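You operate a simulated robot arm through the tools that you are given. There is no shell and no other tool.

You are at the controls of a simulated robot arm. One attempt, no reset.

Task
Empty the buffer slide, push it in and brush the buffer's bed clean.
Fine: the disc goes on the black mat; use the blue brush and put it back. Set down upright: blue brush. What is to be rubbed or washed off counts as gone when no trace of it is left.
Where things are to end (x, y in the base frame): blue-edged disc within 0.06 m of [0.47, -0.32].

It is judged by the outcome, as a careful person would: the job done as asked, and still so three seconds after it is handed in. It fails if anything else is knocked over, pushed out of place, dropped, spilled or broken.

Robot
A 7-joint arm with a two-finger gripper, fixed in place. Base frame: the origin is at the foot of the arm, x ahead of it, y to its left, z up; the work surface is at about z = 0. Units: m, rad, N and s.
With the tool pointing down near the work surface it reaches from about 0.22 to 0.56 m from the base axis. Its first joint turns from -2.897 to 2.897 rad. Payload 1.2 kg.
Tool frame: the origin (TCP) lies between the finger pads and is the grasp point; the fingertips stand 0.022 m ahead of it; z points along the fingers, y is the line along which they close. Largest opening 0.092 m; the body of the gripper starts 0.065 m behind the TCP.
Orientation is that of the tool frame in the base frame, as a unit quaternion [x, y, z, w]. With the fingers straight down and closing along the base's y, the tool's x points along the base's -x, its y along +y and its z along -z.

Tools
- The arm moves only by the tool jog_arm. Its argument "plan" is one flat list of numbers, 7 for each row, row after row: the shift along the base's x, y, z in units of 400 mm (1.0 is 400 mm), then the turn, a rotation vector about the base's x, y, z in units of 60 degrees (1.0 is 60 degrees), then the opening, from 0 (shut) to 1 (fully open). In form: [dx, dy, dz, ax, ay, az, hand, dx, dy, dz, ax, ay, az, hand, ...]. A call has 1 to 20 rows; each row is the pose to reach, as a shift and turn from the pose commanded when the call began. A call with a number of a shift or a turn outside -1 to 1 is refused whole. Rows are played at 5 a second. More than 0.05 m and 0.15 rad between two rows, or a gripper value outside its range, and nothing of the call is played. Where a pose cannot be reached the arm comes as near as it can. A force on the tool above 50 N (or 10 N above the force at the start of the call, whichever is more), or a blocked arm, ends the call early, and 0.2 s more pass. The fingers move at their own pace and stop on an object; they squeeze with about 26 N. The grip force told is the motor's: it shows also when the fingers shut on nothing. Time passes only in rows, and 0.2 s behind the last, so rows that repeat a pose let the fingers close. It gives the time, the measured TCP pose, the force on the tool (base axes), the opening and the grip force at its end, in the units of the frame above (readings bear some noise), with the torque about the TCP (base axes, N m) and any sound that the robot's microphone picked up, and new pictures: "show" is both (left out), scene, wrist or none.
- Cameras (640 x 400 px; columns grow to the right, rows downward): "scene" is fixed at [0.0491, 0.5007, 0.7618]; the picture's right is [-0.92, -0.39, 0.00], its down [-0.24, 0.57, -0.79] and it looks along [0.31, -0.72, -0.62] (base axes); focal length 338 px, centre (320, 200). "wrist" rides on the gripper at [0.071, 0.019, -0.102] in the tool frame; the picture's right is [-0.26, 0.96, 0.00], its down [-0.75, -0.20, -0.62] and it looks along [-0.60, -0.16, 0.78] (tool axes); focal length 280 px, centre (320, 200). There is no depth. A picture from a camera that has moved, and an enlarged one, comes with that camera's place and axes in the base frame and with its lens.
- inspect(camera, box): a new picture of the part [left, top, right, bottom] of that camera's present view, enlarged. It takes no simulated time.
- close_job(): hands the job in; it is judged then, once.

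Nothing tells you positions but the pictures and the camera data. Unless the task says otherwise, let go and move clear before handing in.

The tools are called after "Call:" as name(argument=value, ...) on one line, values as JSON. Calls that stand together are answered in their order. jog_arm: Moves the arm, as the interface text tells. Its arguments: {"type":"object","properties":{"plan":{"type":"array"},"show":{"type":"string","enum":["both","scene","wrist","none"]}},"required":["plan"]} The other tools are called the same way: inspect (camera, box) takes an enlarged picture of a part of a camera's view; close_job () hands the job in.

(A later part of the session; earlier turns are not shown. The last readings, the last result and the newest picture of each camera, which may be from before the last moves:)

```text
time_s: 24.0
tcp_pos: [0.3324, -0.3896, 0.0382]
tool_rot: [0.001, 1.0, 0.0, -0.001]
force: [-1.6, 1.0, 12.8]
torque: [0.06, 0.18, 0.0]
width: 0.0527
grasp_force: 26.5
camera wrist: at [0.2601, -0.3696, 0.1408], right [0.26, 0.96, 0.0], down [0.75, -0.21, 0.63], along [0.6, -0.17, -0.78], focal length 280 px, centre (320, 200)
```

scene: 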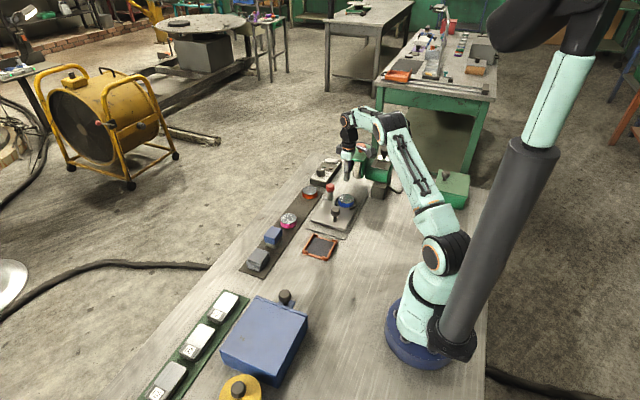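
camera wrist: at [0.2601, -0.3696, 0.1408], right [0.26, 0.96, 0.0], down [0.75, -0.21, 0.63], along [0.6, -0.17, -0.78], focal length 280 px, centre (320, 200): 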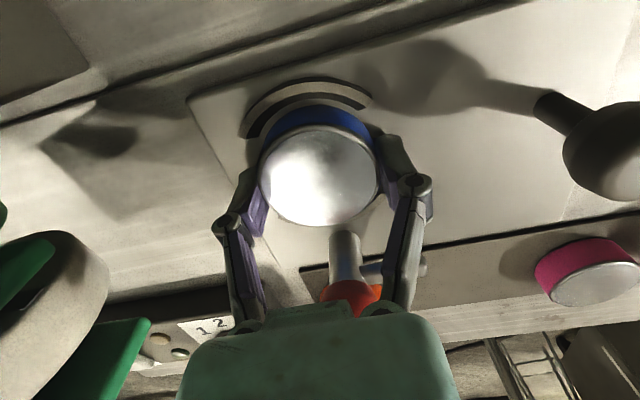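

I now have a lower grip. I'll lift slowly, only a little at first, and check whether the disc comes along.

Call:
jog_arm(plan=[0, 0, 0.006, 0, 0, 0, 0, 0, 0, 0.012, 0, 0, 0, 0, 0, 0, 0.018, 0, 0, 0, 0, 0, 0, 0.024, 0, 0, 0, 0, 0, 0, 0.03, 0, 0, 0, 0], show="wrist")

```text
time_s: 25.2
tcp_pos: [0.3305, -0.3881, 0.0507]
tool_rot: [0.001, 1.0, 0.0, 0.001]
force: [0.3, -0.6, -3.7]
torque: [0.0, 0.01, 0.01]
width: 0.0527
grasp_force: 25.8
camera wrist: at [0.2596, -0.3691, 0.1523], right [0.26, 0.96, 0.0], down [0.75, -0.21, 0.62], along [0.6, -0.16, -0.78], focal length 280 px, centre (320, 200)
```

wrist: 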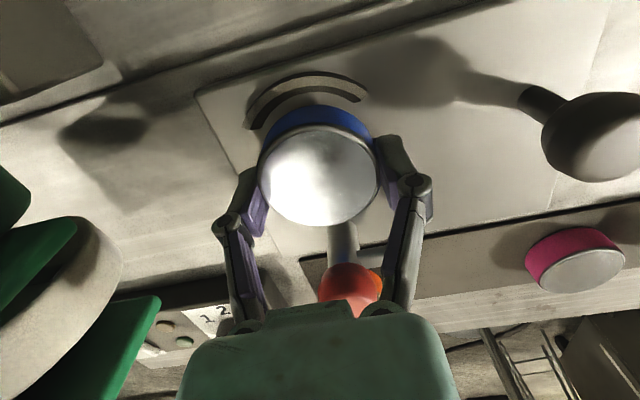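

The disc is coming up with the gripper, and the force shows its weight of about 3.7 N. I'll carry on lifting gently to a safe height.

Call:
jog_arm(plan=[0, 0, 0.02, 0, 0, 0, 0, 0, 0, 0.05, 0, 0, 0, 0, 0, 0, 0.09, 0, 0, 0, 0, 0, 0, 0.13, 0, 0, 0, 0, 0, 0, 0.17, 0, 0, 0, 0, 0, 0, 0.2, 0, 0, 0, 0, 0, 0, 0.22, 0, 0, 0, 0, 0, 0, 0.22, 0, 0, 0, 0], show="wrist")

```text
time_s: 27.0
tcp_pos: [0.3302, -0.3886, 0.138]
tool_rot: [0.001, 1.0, 0.0, 0.0]
force: [-0.4, 0.2, -3.4]
torque: [0.0, -0.04, 0.0]
width: 0.0527
grasp_force: 26.0
camera wrist: at [0.2588, -0.3688, 0.241], right [0.26, 0.96, 0.0], down [0.75, -0.21, 0.62], along [0.6, -0.17, -0.78], focal length 280 px, centre (320, 200)
```

wrist: 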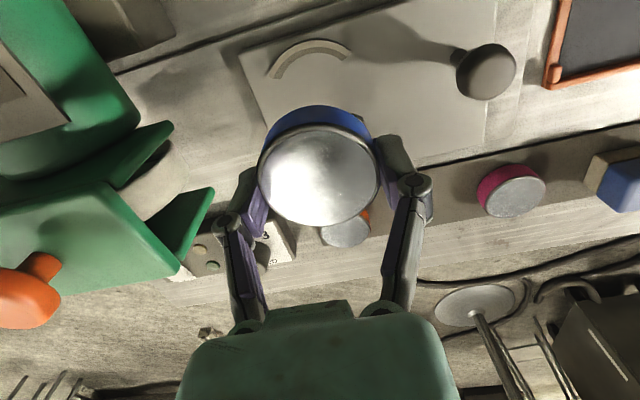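

The disc is held securely. Next I'll carry it over the mat gap between the orange and pink discs, turning the tool by -60° so the fingers stay clear of both neighbours.

Call:
jog_arm(plan=[0.034, 0.022, 0, 0, 0, -0.1, 0, 0.068, 0.044, 0, 0, 0, -0.2, 0, 0.102, 0.0665, 0, 0, 0, -0.3, 0, 0.136, 0.0886, 0, 0, 0, -0.4, 0, 0.17, 0.1108, 0, 0, 0, -0.5, 0, 0.204, 0.1329, 0, 0, 0, -0.6, 0, 0.238, 0.155, 0, 0, 0, -0.7, 0, 0.272, 0.177, 0, 0, 0, -0.8, 0, 0.306, 0.2, 0, 0, 0, -0.9, 0, 0.34, 0.2215, 0, 0, 0, -1, 0, 0.34, 0.2215, 0, 0, 0, -1, 0], show="both")

```text
time_s: 29.4
tcp_pos: [0.4648, -0.3009, 0.1393]
tool_rot: [0.502, 0.865, 0.0, 0.0]
force: [-0.4, 0.5, -4.7]
torque: [0.01, 0.02, 0.01]
width: 0.0527
grasp_force: 26.1
camera wrist: at [0.4467, -0.2294, 0.2417], right [0.97, 0.25, 0.0], down [0.2, -0.76, 0.62], along [0.16, -0.6, -0.78], focal length 280 px, centre (320, 200)
```

scene: 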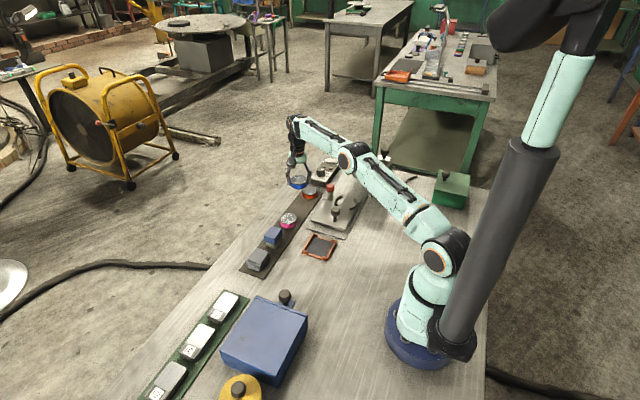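
wrist: 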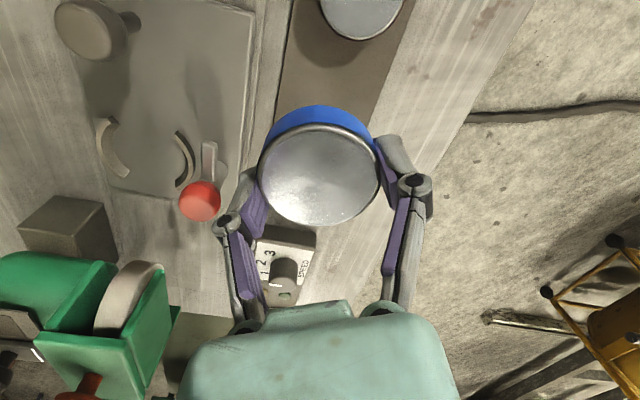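

The held disc is above the gap. Refined neighbour positions are orange (0.475, -0.394) and pink (0.473, -0.227), so I'll set it down at y≈-0.307, descending gently.

Call:
jog_arm(plan=[0, -0.008, -0.04, 0, 0, 0, 0, 0, -0.015, -0.08, 0, 0, 0, 0, 0, -0.015, -0.12, 0, 0, 0, 0, 0, -0.015, -0.16, 0, 0, 0, 0, 0, -0.015, -0.2, 0, 0, 0, 0, 0, -0.015, -0.235, 0, 0, 0, 0, 0, -0.015, -0.255, 0, 0, 0, 0, 0, -0.015, -0.255, 0, 0, 0, 0], show="both")

```text
time_s: 31.2
tcp_pos: [0.4657, -0.3062, 0.0366]
tool_rot: [0.501, 0.865, 0.0, -0.001]
force: [-0.9, -0.8, -3.9]
torque: [0.01, 0.02, 0.0]
width: 0.0527
grasp_force: 25.7
camera wrist: at [0.4478, -0.2355, 0.1383], right [0.97, 0.25, 0.0], down [0.2, -0.76, 0.62], along [0.16, -0.6, -0.78], focal length 280 px, centre (320, 200)
```

scene: 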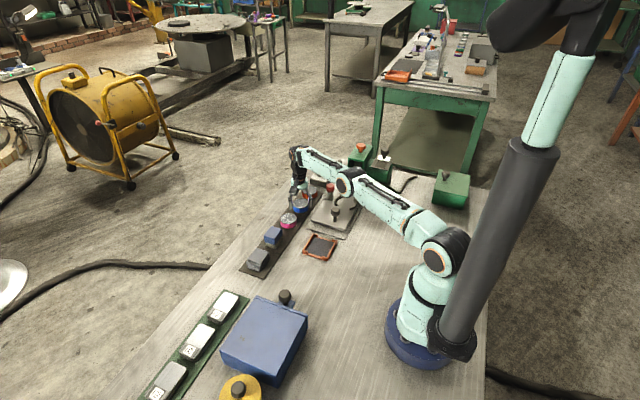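
wrist: 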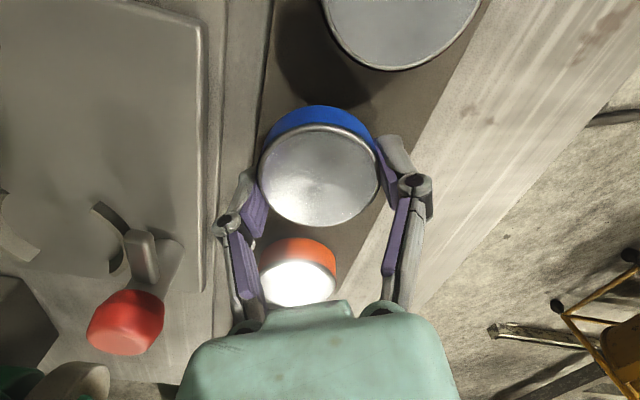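

Call:
jog_arm(plan=[0, 0, -0.005, 0, 0, 0, 0, 0, 0, -0.01, 0, 0, 0, 0, 0, 0, -0.0135, 0, 0, 0, 0, 0, 0, -0.0165, 0, 0, 0, 0, 0, 0, -0.0165, 0, 0, 0, 0], show="none")

```text
time_s: 32.4
tcp_pos: [0.4664, -0.3071, 0.0277]
tool_rot: [0.5, 0.866, 0.0, 0.0]
force: [0.5, 0.2, -3.7]
torque: [0.0, 0.0, -0.01]
width: 0.0527
grasp_force: 25.8
```

Call:
jog_arm(plan=[0, 0, -0.0025, 0, 0, 0, 0, 0, 0, -0.005, 0, 0, 0, 0, 0, 0, -0.005, 0, 0, 0, 0], show="none")

```text
time_s: 33.2
tcp_pos: [0.4661, -0.3071, 0.028]
tool_rot: [0.5, 0.866, 0.0, 0.0]
force: [0.8, 0.1, -4.5]
torque: [0.01, -0.01, 0.05]
width: 0.0525
grasp_force: 26.4
```

Call:
jog_arm(plan=[0, 0, -0.0025, 0, 0, 0, 0, 0, 0, -0.005, 0, 0, 0, 0, 0, 0, -0.005, 0, 0, 0, 0], show="both")

```text
time_s: 34.0
tcp_pos: [0.4664, -0.3068, 0.0254]
tool_rot: [0.501, 0.866, 0.0, 0.0]
force: [0.4, -0.6, -4.1]
torque: [-0.03, -0.03, 0.02]
width: 0.0527
grasp_force: 26.0
camera wrist: at [0.4475, -0.235, 0.1282], right [0.97, 0.25, 0.0], down [0.2, -0.76, 0.62], along [0.16, -0.6, -0.78], focal length 280 px, centre (320, 200)
```

scene: 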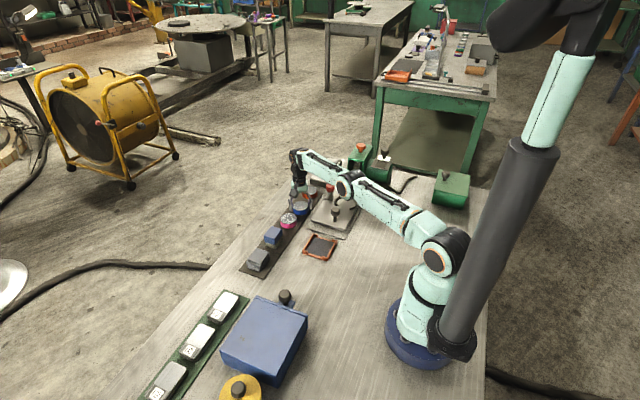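
wrist: 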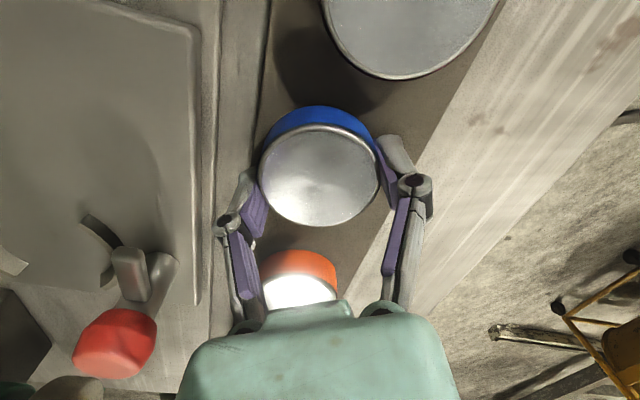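

Call:
jog_arm(plan=[0, 0, -0.0025, 0, 0, 0, 0, 0, 0, -0.0025, 0, 0, 0, 0], show="none")

Call:
jog_arm(plan=[0, 0, -0.0025, 0, 0, 0, 0, 0, 0, -0.0025, 0, 0, 0, 0], show="none")

```text
time_s: 34.6
tcp_pos: [0.4658, -0.3067, 0.0243]
tool_rot: [0.501, 0.865, -0.001, 0.0]
force: [-4.0, 2.1, 1.2]
torque: [-0.1, 0.07, -0.09]
width: 0.0527
grasp_force: 25.9
```

```text
time_s: 35.2
tcp_pos: [0.4662, -0.3062, 0.0243]
tool_rot: [0.501, 0.866, -0.001, 0.0]
force: [-8.8, 6.8, 14.3]
torque: [0.18, 0.23, 0.04]
width: 0.053
grasp_force: 26.6
```

The disc has touched the mat, as the upward force shows. I'll open the fingers and go straight up.

Call:
jog_arm(plan=[0, 0, 0.002, 0, 0, 0, 0.2, 0, 0, 0.002, 0, 0, 0, 0.9, 0, 0, 0.002, 0, 0, 0, 0.9, 0, 0, 0.03, 0, 0, 0, 0.9, 0, 0, 0.1, 0, 0, 0, 0.9, 0, 0, 0.2, 0, 0, 0, 0.9, 0, 0, 0.25, 0, 0, 0, 1, 0, 0, 0.25, 0, 0, 0, 1], show="both")

```text
time_s: 37.0
tcp_pos: [0.466, -0.3047, 0.1235]
tool_rot: [0.502, 0.865, -0.001, 0.0]
force: [0.1, 0.0, -0.6]
torque: [-0.02, -0.01, -0.04]
width: 0.0922
grasp_force: 0.0
camera wrist: at [0.4477, -0.2332, 0.226], right [0.97, 0.25, 0.0], down [0.2, -0.76, 0.63], along [0.16, -0.6, -0.78], focal length 280 px, centre (320, 200)
```

scene: 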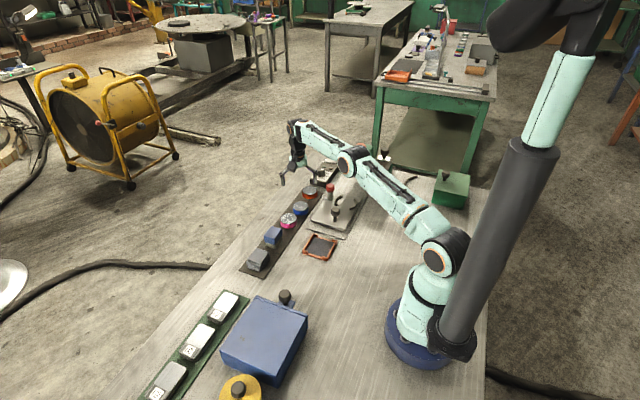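
wrist: 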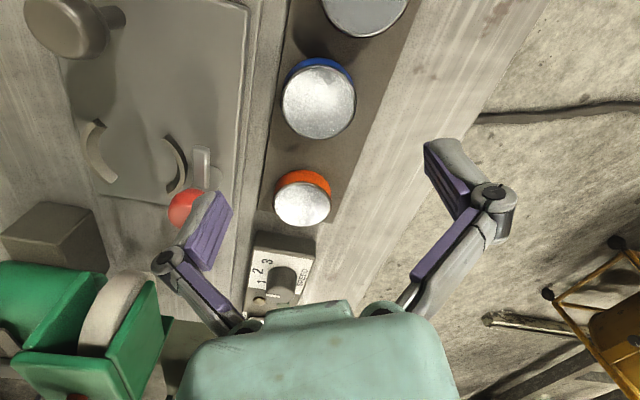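

The blue-edged disc is standing on the mat at about (0.465, -0.302). Next I'll go to the slide handle at about (0.330, -0.283) with the tool turned to close along y, ready to push the slide toward the buffer.

Call:
jog_arm(plan=[-0.034, 0.005, 0.005, 0, 0, 0.1, 1, -0.068, 0.011, 0.01, 0, 0, 0.2, 1, -0.102, 0.016, 0.016, 0, 0, 0.3, 1, -0.136, 0.021, 0.016, 0, 0, 0.4, 1, -0.17, 0.027, 0.016, 0, 0, 0.5, 1, -0.204, 0.032, 0.016, 0, 0, 0.6, 1, -0.238, 0.038, 0.016, 0, 0, 0.7, 1, -0.272, 0.043, 0.016, 0, 0, 0.8, 1, -0.306, 0.049, 0.016, 0, 0, 0.9, 1, -0.34, 0.054, 0.016, 0, 0, 1, 1, -0.34, 0.054, 0.016, 0, 0, 1, 1], show="both")

```text
time_s: 39.4
tcp_pos: [0.3307, -0.2843, 0.1303]
tool_rot: [0.0, 1.0, 0.0, 0.0]
force: [-0.1, 0.3, 0.6]
torque: [0.01, 0.0, -0.03]
width: 0.092
grasp_force: 0.1
camera wrist: at [0.2589, -0.2651, 0.2317], right [0.26, 0.96, 0.0], down [0.75, -0.21, 0.63], along [0.6, -0.16, -0.78], focal length 280 px, centre (320, 200)
```

scene: 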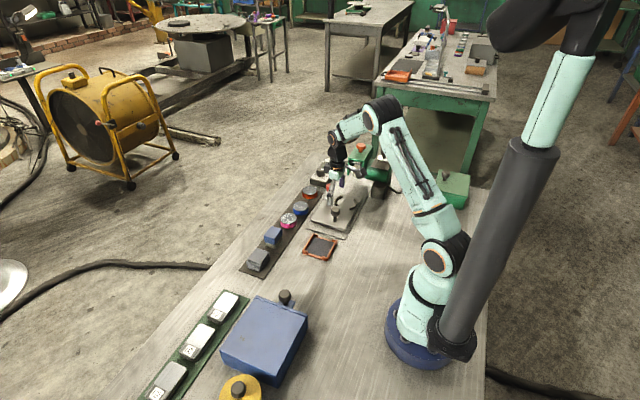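
wrist: 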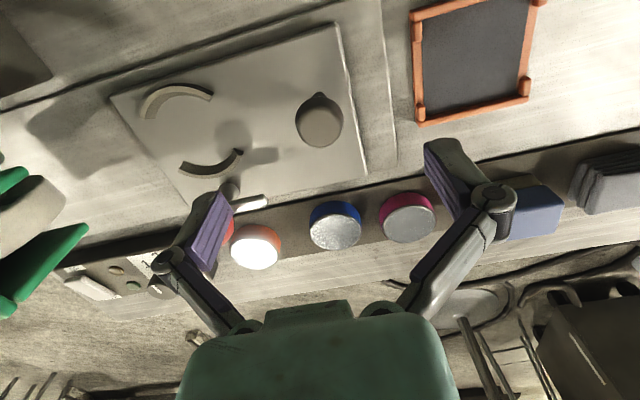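

Call:
inspect(camera="wrist", box=[60, 10, 420, 235])

Call:
jog_arm(plan=[0.001, -0.001, -0.06, 0, 0, 0, 1, 0.001, -0.001, -0.12, 0, 0, 0, 1, 0.001, -0.001, -0.185, 0, 0, 0, 1, 0.001, -0.001, -0.185, 0, 0, 0, 1], show="wrist")

```text
1.78 times, centred on (240, 122) of wrist
camera zoom: at [0.2589, -0.2651, 0.2317], right [0.26, 0.96, 0.0], down [0.75, -0.21, 0.63], along [0.6, -0.16, -0.78], focal length 498 px, centre (462, 338)
```

zoom: 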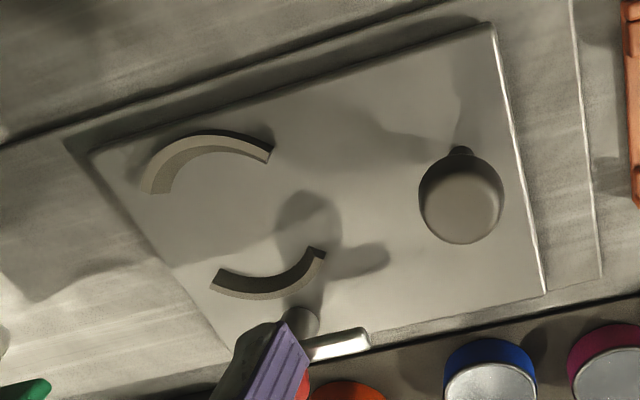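

```text
time_s: 40.4
tcp_pos: [0.3296, -0.2871, 0.0552]
tool_rot: [0.002, 1.0, 0.0, 0.0]
force: [0.8, 0.1, -0.9]
torque: [-0.01, -0.01, 0.0]
width: 0.0921
grasp_force: 0.2
camera wrist: at [0.259, -0.2668, 0.1567], right [0.26, 0.96, 0.0], down [0.75, -0.21, 0.63], along [0.6, -0.17, -0.78], focal length 280 px, centre (320, 200)
```

wrist: 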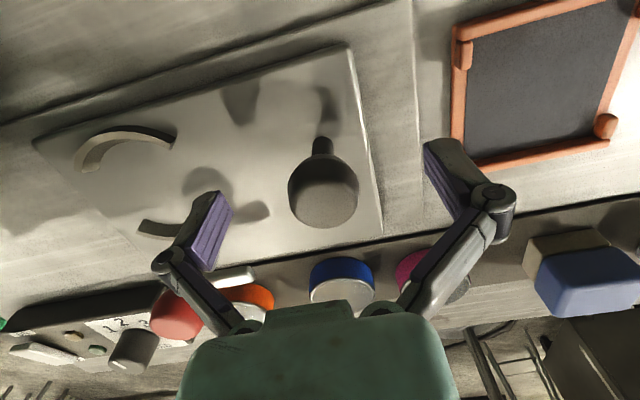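

The handle is centred between the fingers. Next I'll close on it and push the slide gently toward -y.

Call:
jog_arm(plan=[0, 0, 0, 0, 0, 0, 0.3, 0, 0, 0, 0, 0, 0, 0, 0, 0, 0, 0, 0, 0, 0, 0, 0, 0, 0, 0, 0, 0], show="none")

Call:
jog_arm(plan=[0, -0.01, 0, 0, 0, 0, 0, 0, -0.025, 0, 0, 0, 0, 0, 0, -0.04, 0, 0, 0, 0, 0, 0, -0.055, 0, 0, 0, 0, 0, 0, -0.07, 0, 0, 0, 0, 0, 0, -0.07, 0, 0, 0, 0, 0], show="both")

```text
time_s: 41.4
tcp_pos: [0.3311, -0.2858, 0.0551]
tool_rot: [0.0, 1.0, 0.001, 0.0]
force: [-1.1, 3.8, 12.5]
torque: [0.08, 0.17, 0.0]
width: 0.0309
grasp_force: 27.8
```

```text
time_s: 42.8
tcp_pos: [0.3301, -0.3147, 0.0555]
tool_rot: [0.002, 1.0, 0.001, -0.001]
force: [2.7, -0.9, -15.4]
torque: [-0.02, 0.23, 0.02]
width: 0.0305
grasp_force: 27.7
camera wrist: at [0.2595, -0.2945, 0.1576], right [0.27, 0.96, 0.0], down [0.75, -0.21, 0.62], along [0.6, -0.17, -0.78], focal length 280 px, centre (320, 200)
```

scene: 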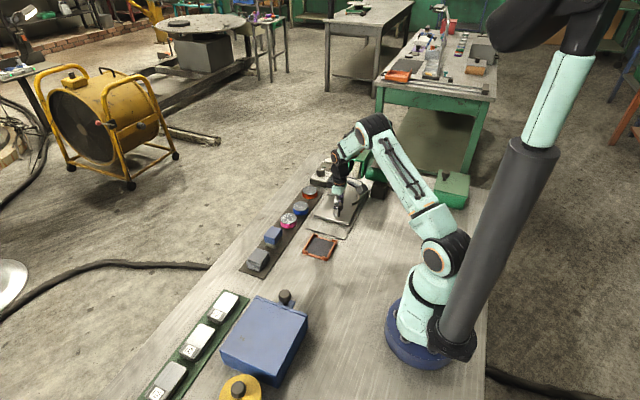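
wrist: 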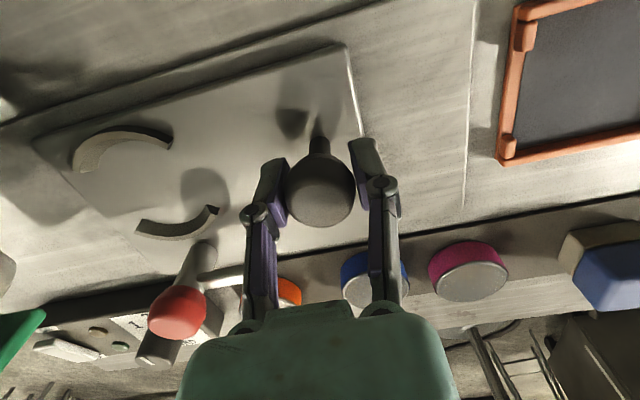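

The slide runs freely. I'll keep pushing and watch for the end stop.

Call:
jog_arm(plan=[0, -0.015, 0, 0, 0, 0, 0, 0, -0.03, 0, 0, 0, 0, 0, 0, -0.045, 0, 0, 0, 0, 0, 0, -0.06, 0, 0, 0, 0, 0, 0, -0.075, 0, 0, 0, 0, 0, 0, -0.075, 0, 0, 0, 0, 0], show="both")

```text
time_s: 44.2
tcp_pos: [0.3295, -0.3424, 0.0559]
tool_rot: [0.002, 1.0, 0.0, 0.0]
force: [2.7, -2.2, -23.4]
torque: [0.01, -0.1, -0.02]
width: 0.0309
grasp_force: 28.4
camera wrist: at [0.2592, -0.3231, 0.1582], right [0.26, 0.96, 0.0], down [0.75, -0.21, 0.62], along [0.6, -0.17, -0.78], focal length 280 px, centre (320, 200)
```

scene: 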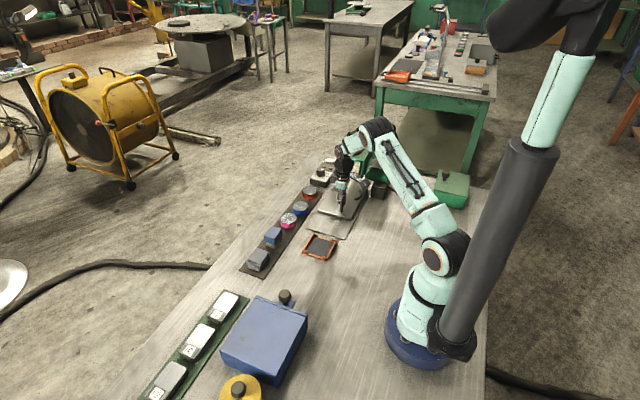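
wrist: 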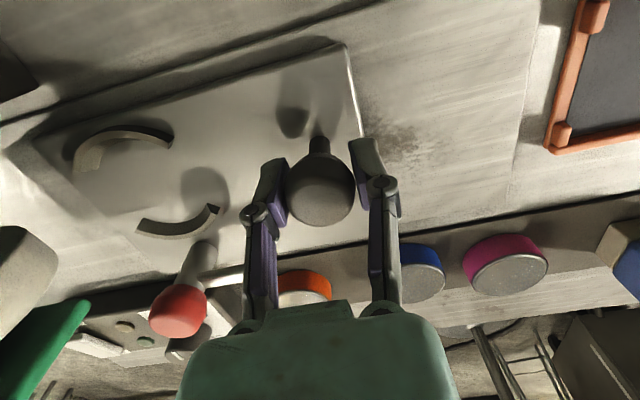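

Dust is showing up on the bed behind the slide. I'll carry on pushing and ease off the vertical preload slightly.

Call:
jog_arm(plan=[0, -0.01, -0.003, 0, 0, 0, 0, 0, -0.02, -0.004, 0, 0, 0, 0, 0, -0.03, -0.004, 0, 0, 0, 0, 0, -0.04, -0.004, 0, 0, 0, 0, 0, -0.05, -0.004, 0, 0, 0, 0, 0, -0.06, -0.004, 0, 0, 0, 0, 0, -0.06, -0.004, 0, 0, 0, 0], show="both")

```text
time_s: 45.8
tcp_pos: [0.3309, -0.3675, 0.0564]
tool_rot: [0.002, 1.0, -0.001, 0.0]
force: [-10.6, -1.4, 15.9]
torque: [-0.01, 0.05, 0.0]
width: 0.0309
grasp_force: 27.8
camera wrist: at [0.26, -0.3477, 0.157], right [0.27, 0.96, 0.0], down [0.75, -0.21, 0.63], along [0.6, -0.17, -0.78], focal length 280 px, centre (320, 200)
```

scene: 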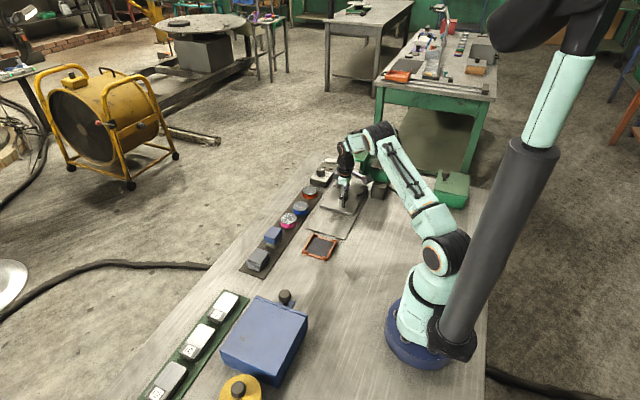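
wrist: 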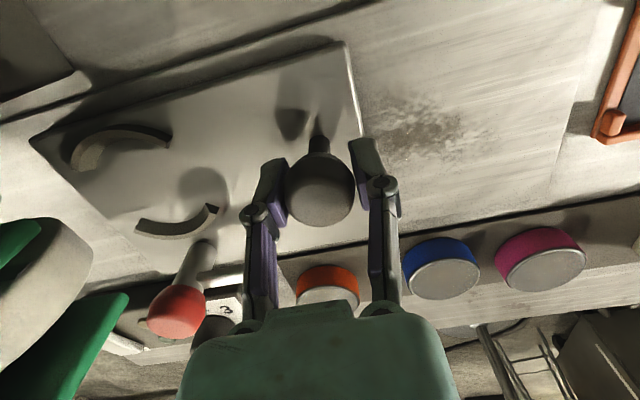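

Call:
jog_arm(plan=[0, -0.0075, 0.001, 0, 0, 0, 0, 0, -0.015, 0.001, 0, 0, 0, 0, 0, -0.0225, 0.001, 0, 0, 0, 0, 0, -0.03, 0.001, 0, 0, 0, 0, 0, -0.0375, 0.001, 0, 0, 0, 0, 0, -0.0375, 0.001, 0, 0, 0, 0], show="both")

```text
time_s: 47.2
tcp_pos: [0.3314, -0.3806, 0.0546]
tool_rot: [0.001, 1.0, -0.001, 0.0]
force: [0.8, 0.8, -1.3]
torque: [0.05, -0.19, 0.04]
width: 0.0311
grasp_force: 28.1
camera wrist: at [0.2601, -0.3622, 0.1567], right [0.26, 0.96, 0.0], down [0.75, -0.21, 0.63], along [0.6, -0.16, -0.78], focal length 280 px, centre (320, 200)
```

scene: 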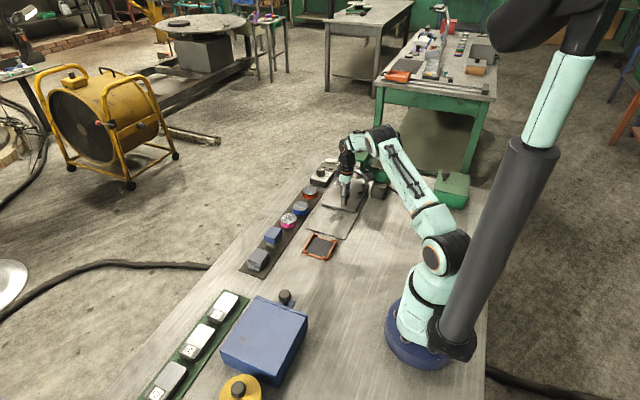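
wrist: 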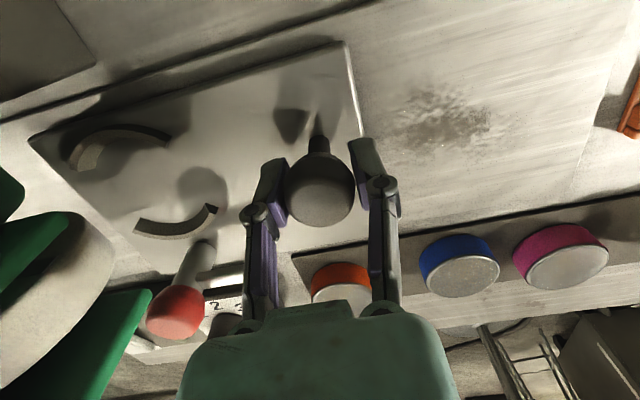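

Call:
inspect(camera="scene", box=[300, 120, 420, 240])

Call:
inspect(camera="wrist", box=[0, 120, 280, 390])

```text
3.33 times, centred on (360, 180) of scene
camera zoom: at [0.0491, 0.5007, 0.7618], right [-0.92, -0.39, 0.0], down [-0.24, 0.57, -0.79], along [0.31, -0.72, -0.62], focal length 1125 px, centre (187, 267)
```

zoom: 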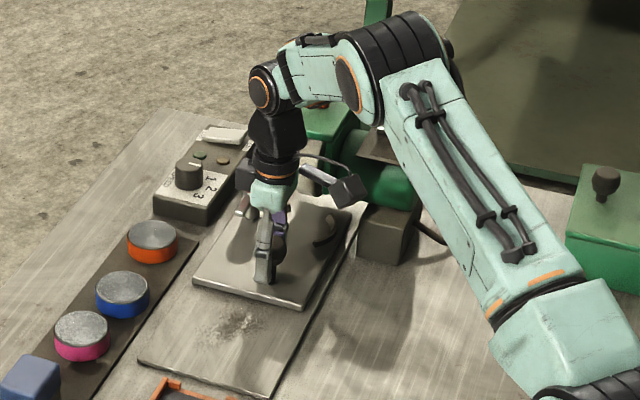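

```text
1.48 times, centred on (140, 255) of wrist
camera zoom: at [0.2601, -0.3622, 0.1567], right [0.26, 0.96, 0.0], down [0.75, -0.21, 0.63], along [0.6, -0.16, -0.78], focal length 415 px, centre (587, 118)
```

zoom: 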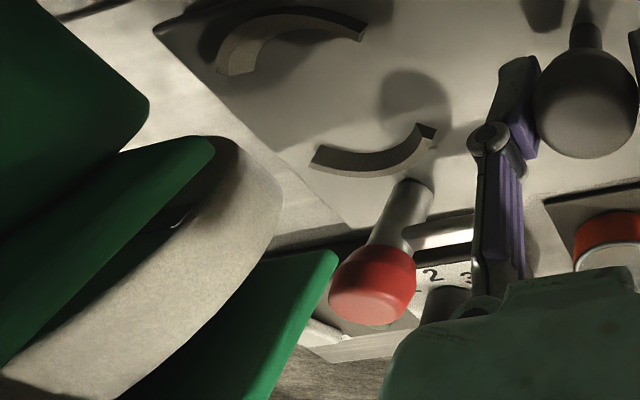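

Call:
jog_arm(plan=[0, -0.005, 0, 0, 0, 0, 0, 0, -0.01, 0, 0, 0, 0, 0, 0, -0.015, 0, 0, 0, 0, 0, 0, -0.02, 0, 0, 0, 0, 0, 0, -0.02, 0, 0, 0, 0, 0], show="wrist")

```text
time_s: 48.4
tcp_pos: [0.3319, -0.3899, 0.055]
tool_rot: [0.0, 1.0, 0.0, 0.001]
force: [5.8, -0.3, 3.6]
torque: [0.04, -0.08, 0.0]
width: 0.0308
grasp_force: 28.1
camera wrist: at [0.26, -0.3707, 0.1567], right [0.26, 0.96, 0.0], down [0.75, -0.21, 0.63], along [0.6, -0.17, -0.78], focal length 280 px, centre (320, 200)
```

wrist: 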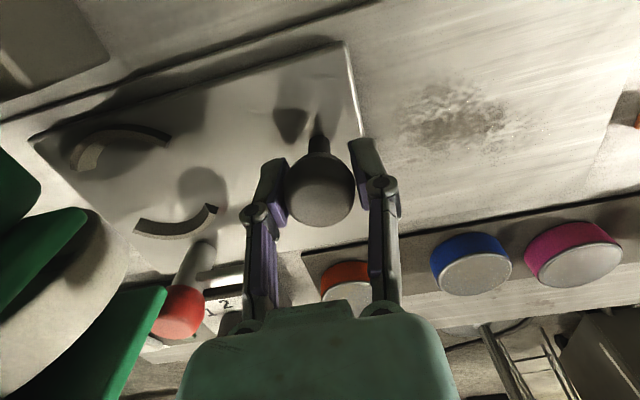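

Call:
jog_arm(plan=[0, -0.005, 0, 0, 0, 0, 0, 0, -0.01, 0, 0, 0, 0, 0, 0, -0.015, 0, 0, 0, 0, 0, 0, -0.02, 0, 0, 0, 0, 0, 0, -0.02, 0, 0, 0, 0, 0], show="both")

```text
time_s: 49.6
tcp_pos: [0.3317, -0.3982, 0.0544]
tool_rot: [0.0, 1.0, 0.001, -0.001]
force: [14.2, 1.3, -11.5]
torque: [0.08, 0.09, 0.0]
width: 0.0306
grasp_force: 27.8
camera wrist: at [0.26, -0.3779, 0.1568], right [0.26, 0.96, 0.0], down [0.75, -0.21, 0.63], along [0.6, -0.16, -0.78], focal length 280 px, centre (320, 200)
```

scene: 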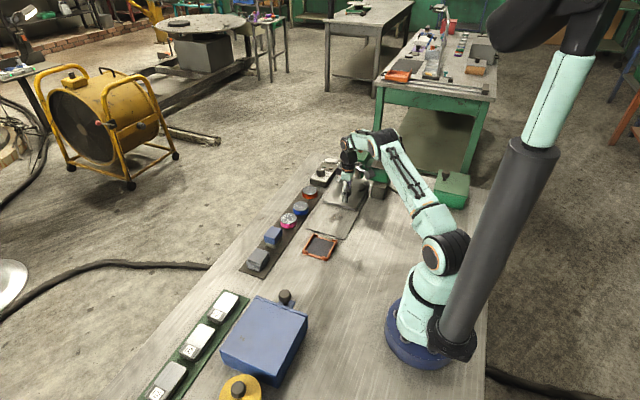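
wrist: 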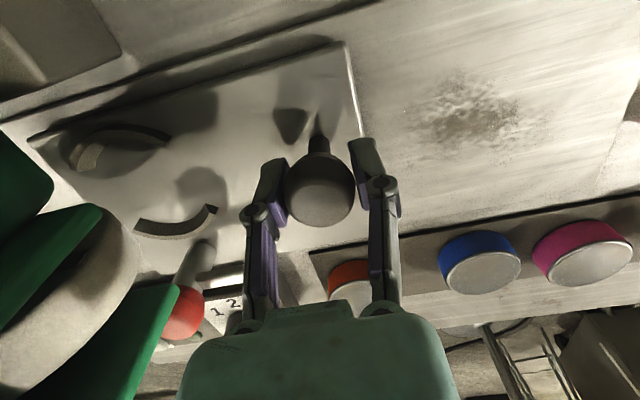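

No end stop yet, after about 0.112 m of travel. The hand is getting near the hood, so I'll let go of the handle, back off and push from behind it with closed fingers, which keeps the hand farther from the buffer.

Call:
jog_arm(plan=[0, 0, 0, 0, 0, 0, 0.65, 0, 0, 0, 0, 0, 0, 0.65, 0, 0, 0, 0, 0, 0, 0.65, 0, 0, 0.06, 0, 0, 0, 0.65, 0, 0, 0.13, 0, 0, 0, 0.65, 0, 0, 0.2, 0, 0, 0, 0.65, 0, 0.06, 0.22, 0, 0, 0, 0.4, 0, 0.12, 0.22, 0, 0, 0, 0, 0, 0.13, 0.22, 0, 0, 0, 0, 0, 0.13, 0.22, 0, 0, 0, 0], show="both")

```text
time_s: 51.8
tcp_pos: [0.331, -0.3467, 0.1432]
tool_rot: [0.002, 1.0, 0.0, -0.001]
force: [-0.1, 0.2, -0.2]
torque: [0.02, -0.01, 0.01]
width: 0.0001
grasp_force: 26.3
camera wrist: at [0.2599, -0.3265, 0.2455], right [0.26, 0.96, 0.0], down [0.75, -0.21, 0.63], along [0.6, -0.17, -0.78], focal length 280 px, centre (320, 200)
```

scene: 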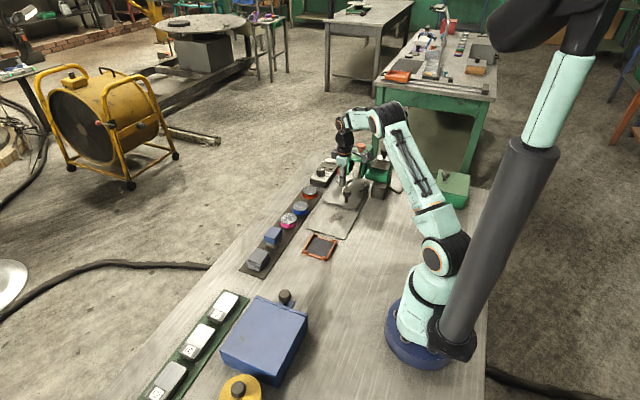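
wrist: 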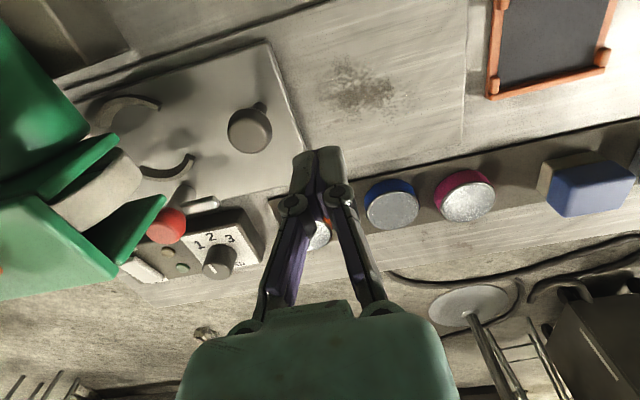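

Call:
jog_arm(plan=[0, 0, -0.1, 0, 0, 0, 0, 0, 0, -0.2, 0, 0, 0, 0, 0, 0, -0.22, 0, 0, 0, 0, 0, -0.03, -0.22, 0, 0, 0, 0, 0, -0.055, -0.22, 0, 0, 0, 0, 0, -0.065, -0.22, 0, 0, 0, 0, 0, -0.07, -0.22, 0, 0, 0, 0, 0, -0.075, -0.22, 0, 0, 0, 0, 0, -0.08, -0.22, 0, 0, 0, 0, 0, -0.085, -0.22, 0, 0, 0, 0], show="wrist")

```text
time_s: 54.0
tcp_pos: [0.3309, -0.3801, 0.0543]
tool_rot: [0.001, 1.0, 0.001, 0.0]
force: [0.1, 1.0, 0.3]
torque: [-0.05, -0.05, -0.01]
width: 0.0
grasp_force: 26.2
camera wrist: at [0.2598, -0.361, 0.1564], right [0.26, 0.96, 0.0], down [0.75, -0.21, 0.62], along [0.6, -0.17, -0.78], focal length 280 px, centre (320, 200)
```

wrist: 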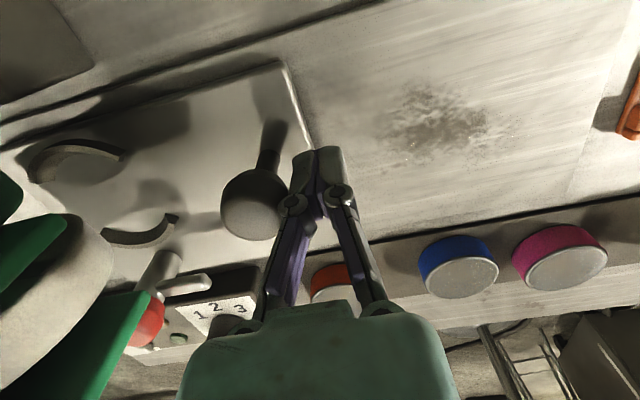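

Call:
jog_arm(plan=[0, -0.005, 0, 0, 0, 0, 0, 0, -0.01, 0, 0, 0, 0, 0, 0, -0.015, 0, 0, 0, 0, 0, 0, -0.02, 0, 0, 0, 0, 0, 0, -0.025, 0, 0, 0, 0, 0, 0, -0.03, 0, 0, 0, 0, 0], show="wrist")

```text
time_s: 55.4
tcp_pos: [0.3303, -0.3919, 0.055]
tool_rot: [0.002, 1.0, 0.0, 0.0]
force: [-0.5, 0.6, -0.1]
torque: [0.01, -0.01, -0.01]
width: 0.0
grasp_force: 26.7
camera wrist: at [0.2598, -0.3728, 0.1564], right [0.26, 0.96, 0.0], down [0.75, -0.21, 0.62], along [0.6, -0.17, -0.78], focal length 280 px, centre (320, 200)
```

wrist: 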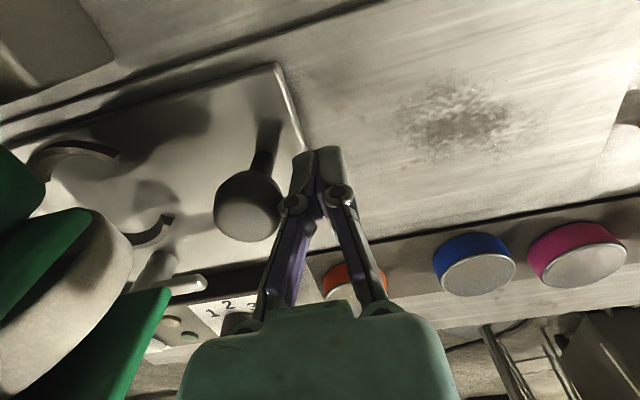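

Call:
jog_arm(plan=[0, -0.005, 0, 0, 0, 0, 0, 0, -0.01, 0, 0, 0, 0, 0, 0, -0.015, 0, 0, 0, 0, 0, 0, -0.02, 0, 0, 0, 0, 0, 0, -0.025, 0, 0, 0, 0, 0, 0, -0.025, 0, 0, 0, 0, 0], show="both")

```text
time_s: 56.5
tcp_pos: [0.332, -0.3963, 0.0542]
tool_rot: [-0.004, 1.0, 0.007, -0.002]
force: [-0.4, 5.8, 2.5]
torque: [-0.15, 0.02, -0.01]
width: 0.0
grasp_force: 26.0
stopped in row 5: the force on the tool passed its limit at 55 N (the readings are from after the stop); the commanded pose is now the measured one
camera wrist: at [0.2612, -0.3784, 0.1568], right [0.26, 0.97, 0.01], down [0.76, -0.21, 0.62], along [0.6, -0.15, -0.78], focal length 280 px, centre (320, 200)
```

scene: 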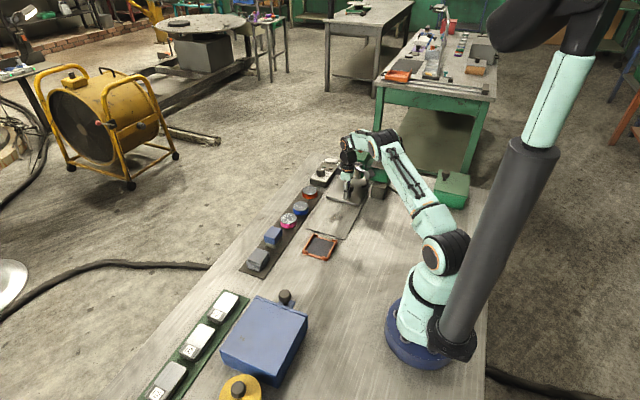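
wrist: 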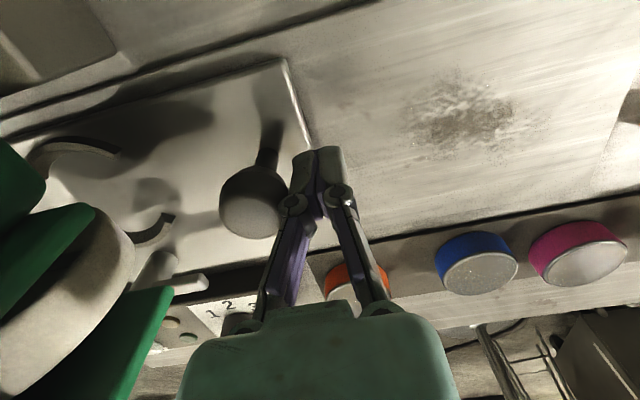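

Call:
inspect(camera="scene", box=[310, 130, 400, 240])

Call:
inspect(camera="wrist", box=[0, 40, 320, 370])

```text
3.64 times, centred on (355, 185) of scene
camera zoom: at [0.0491, 0.5007, 0.7618], right [-0.92, -0.39, 0.0], down [-0.24, 0.57, -0.79], along [0.31, -0.72, -0.62], focal length 1227 px, centre (193, 254)
```

zoom: 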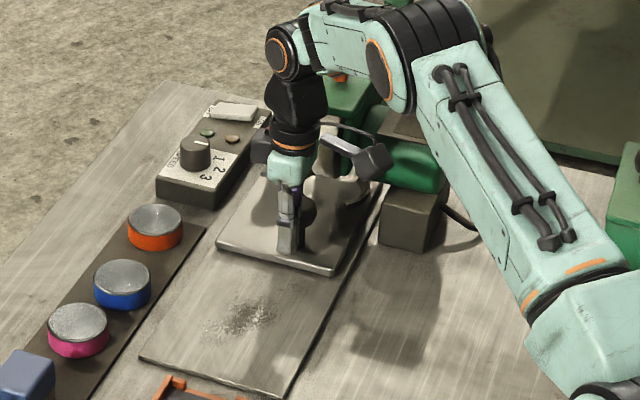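

```text
1.21 times, centred on (160, 205) of wrist
camera zoom: at [0.2612, -0.3784, 0.1568], right [0.26, 0.97, 0.01], down [0.76, -0.21, 0.62], along [0.6, -0.15, -0.78], focal length 340 px, centre (514, 194)
```

zoom: 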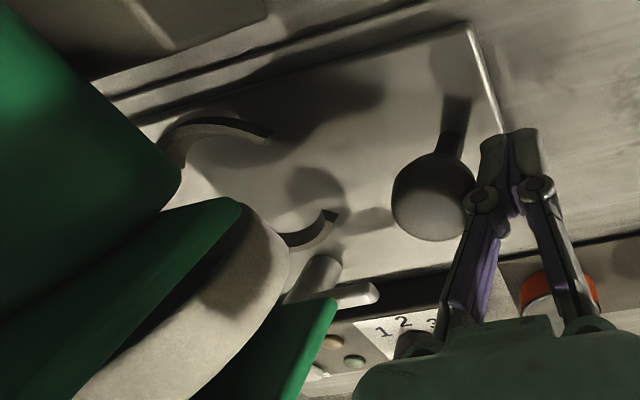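

The push was blocked at 55 N after about 0.136 m of travel, which is probably the slide's end stop. To confirm it isn't the hood, I'll back off a little and press again gently while watching the force and torque.

Call:
jog_arm(plan=[0, 0.01, 0, 0, 0, 0, 0, 0, 0.015, 0, 0, 0, 0, 0, 0, 0.015, 0, 0, 0, 0, 0], show="wrist")

Call:
jog_arm(plan=[0, -0.008, 0, 0, 0, 0, 0, 0, -0.014, 0, 0, 0, 0, 0, 0, -0.017, 0, 0, 0, 0, 0, 0, -0.017, 0, 0, 0, 0, 0], show="wrist")

```text
time_s: 57.4
tcp_pos: [0.3317, -0.3904, 0.0547]
tool_rot: [-0.002, 1.0, 0.006, -0.001]
force: [0.0, 0.5, 0.1]
torque: [0.01, -0.04, -0.03]
width: 0.0002
grasp_force: 25.5
camera wrist: at [0.2608, -0.3729, 0.1567], right [0.26, 0.97, 0.01], down [0.76, -0.21, 0.62], along [0.6, -0.15, -0.78], focal length 280 px, centre (320, 200)
```

wrist: 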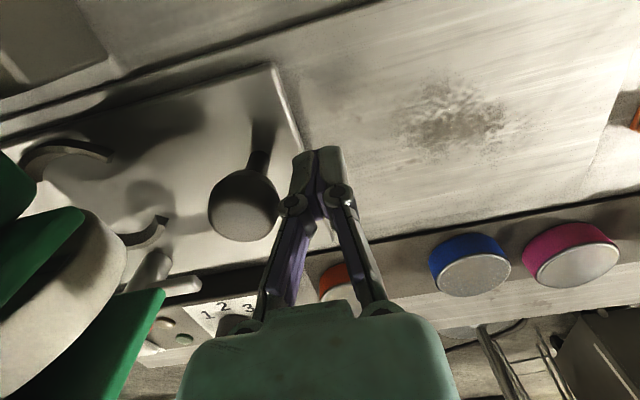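

```text
time_s: 58.4
tcp_pos: [0.3315, -0.3958, 0.0534]
tool_rot: [-0.003, 1.0, 0.007, -0.001]
force: [-0.1, 15.6, 4.0]
torque: [-0.34, -0.01, -0.02]
width: 0.0
grasp_force: 25.8
camera wrist: at [0.261, -0.3787, 0.1563], right [0.25, 0.97, 0.01], down [0.76, -0.21, 0.62], along [0.6, -0.15, -0.79], focal length 280 px, centre (320, 200)
```

wrist: 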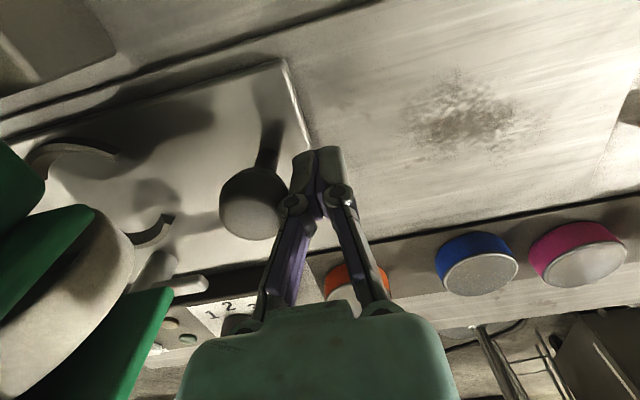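

The torque shows the contact is at the handle knob's height, so the slide is against its end stop and fully in. The dust patch is exposed on the bed around (0.34, -0.31). Next I'll back off, rise and go look at the blue brush.

Call:
jog_arm(plan=[0, 0.05, 0, 0, 0, 0, 0, 0, 0.05, 0.1, 0, 0, 0, 0, 0, 0.1, 0.2, 0, 0, 0, 0, 0.03, 0.18, 0.25, 0, 0, 0, 0.5, 0.07, 0.27, 0.29, 0, 0, 0, 1, 0.12, 0.36, 0.29, 0, 0, 0, 1, 0.17, 0.45, 0.29, 0, 0, 0, 1, 0.22, 0.54, 0.29, 0, 0, 0, 1, 0.25, 0.62, 0.29, 0, 0, 0, 1, 0.27, 0.66, 0.29, 0, 0, 0, 1, 0.27, 0.66, 0.29, 0, 0, 0, 1], show="both")

```text
time_s: 60.8
tcp_pos: [0.4389, -0.1321, 0.1707]
tool_rot: [-0.003, 1.0, 0.006, -0.002]
force: [0.1, -0.2, 0.5]
torque: [0.0, -0.01, 0.0]
width: 0.0918
grasp_force: 0.0
camera wrist: at [0.3689, -0.1149, 0.2734], right [0.26, 0.97, 0.01], down [0.76, -0.21, 0.62], along [0.6, -0.15, -0.78], focal length 280 px, centre (320, 200)
```

scene: 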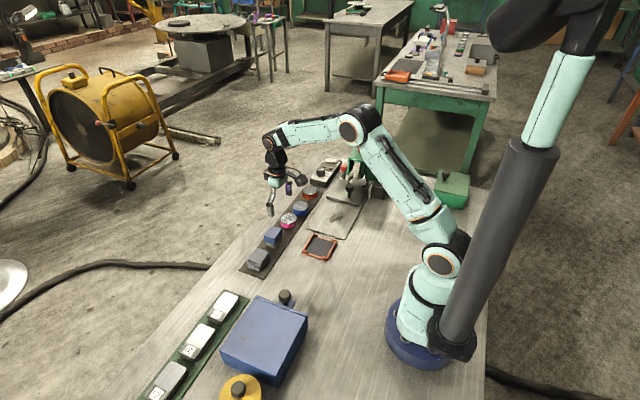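
wrist: 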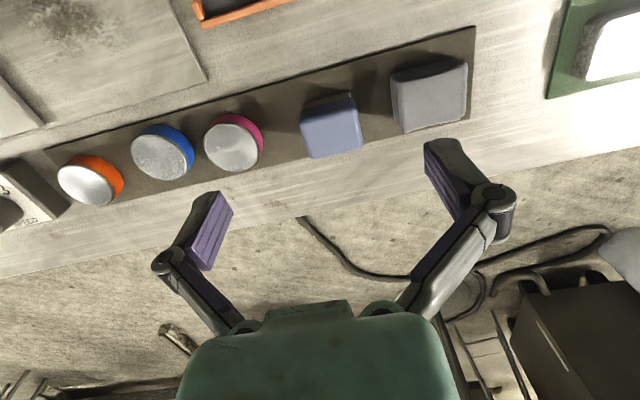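

Call:
inspect(camera="wrist", box=[270, 20, 490, 200])

Call:
inspect(camera="scene", box=[235, 160, 375, 280])

```text
2.22 times, centred on (380, 110) of wrist
camera zoom: at [0.3689, -0.1149, 0.2734], right [0.26, 0.97, 0.01], down [0.76, -0.21, 0.62], along [0.6, -0.15, -0.78], focal length 623 px, centre (187, 400)
```

zoom: 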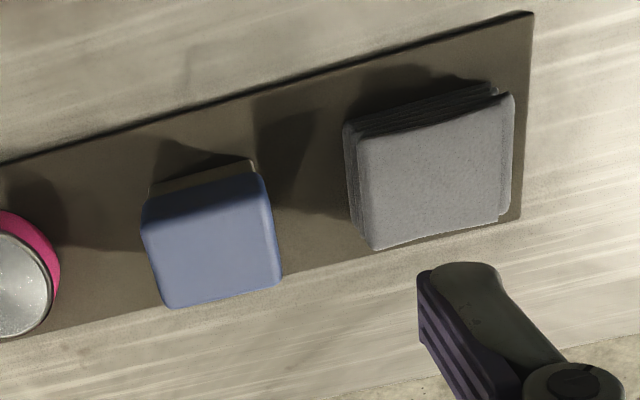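

```text
3.33 times, centred on (305, 220) of scene
camera zoom: at [0.0491, 0.5007, 0.7618], right [-0.92, -0.39, 0.0], down [-0.24, 0.57, -0.79], along [0.31, -0.72, -0.62], focal length 1125 px, centre (370, 133)
```

zoom: 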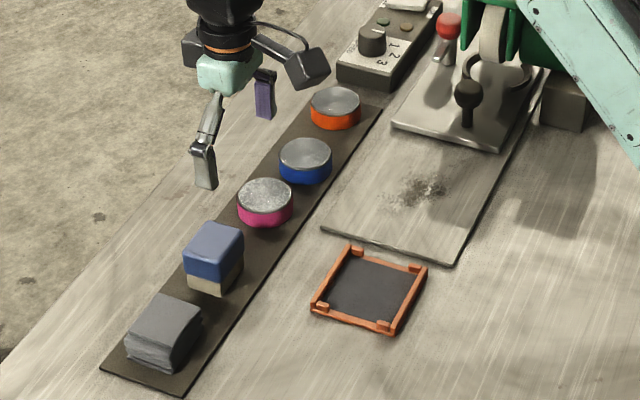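

Call:
inspect(camera="scene", box=[255, 215, 290, 255])

Call:
inspect(camera="scene", box=[310, 160, 380, 240])

Call:
inspect(camera="wrist", box=[0, 0, 220, 140])

```text
10.00 times, centred on (272, 235) of scene
camera zoom: at [0.0491, 0.5007, 0.7618], right [-0.92, -0.39, 0.0], down [-0.24, 0.57, -0.79], along [0.31, -0.72, -0.62], focal length 3375 px, centre (795, -150)
```

zoom: 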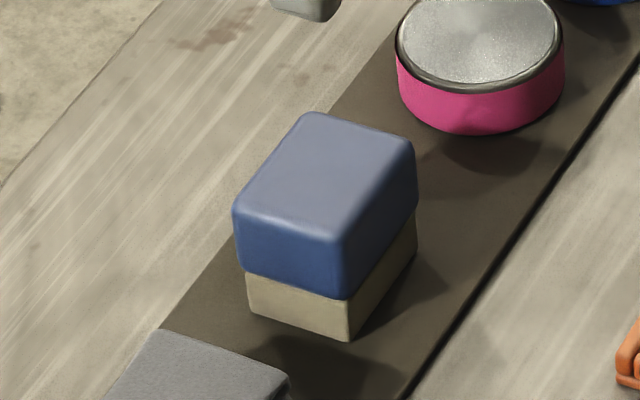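

```text
5.00 times, centred on (345, 200) of scene
camera zoom: at [0.0491, 0.5007, 0.7618], right [-0.92, -0.39, 0.0], down [-0.24, 0.57, -0.79], along [0.31, -0.72, -0.62], focal length 1687 px, centre (195, 200)
```

zoom: 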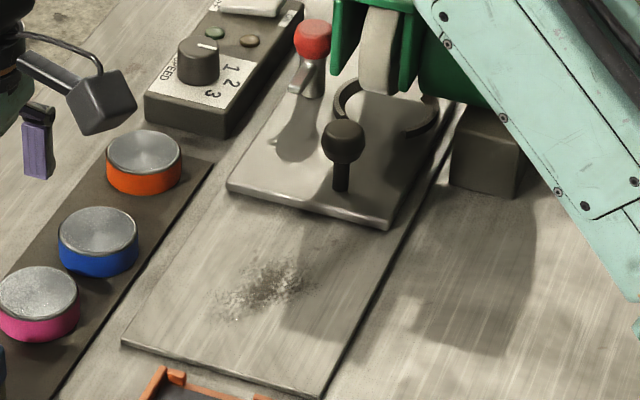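

```text
2.86 times, centred on (110, 70) of wrist
camera zoom: at [0.3689, -0.1149, 0.2734], right [0.26, 0.97, 0.01], down [0.76, -0.21, 0.62], along [0.6, -0.15, -0.78], focal length 801 px, centre (920, 571)
```

zoom: 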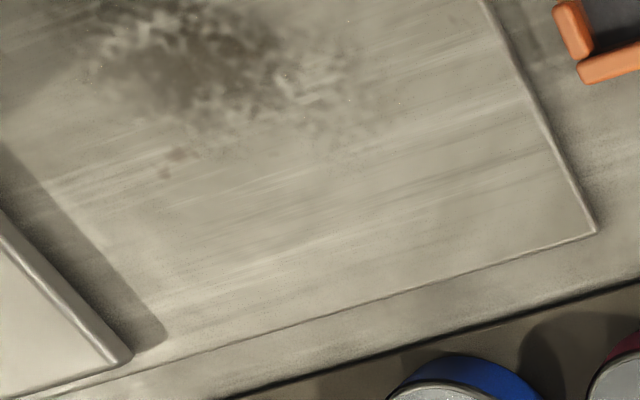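

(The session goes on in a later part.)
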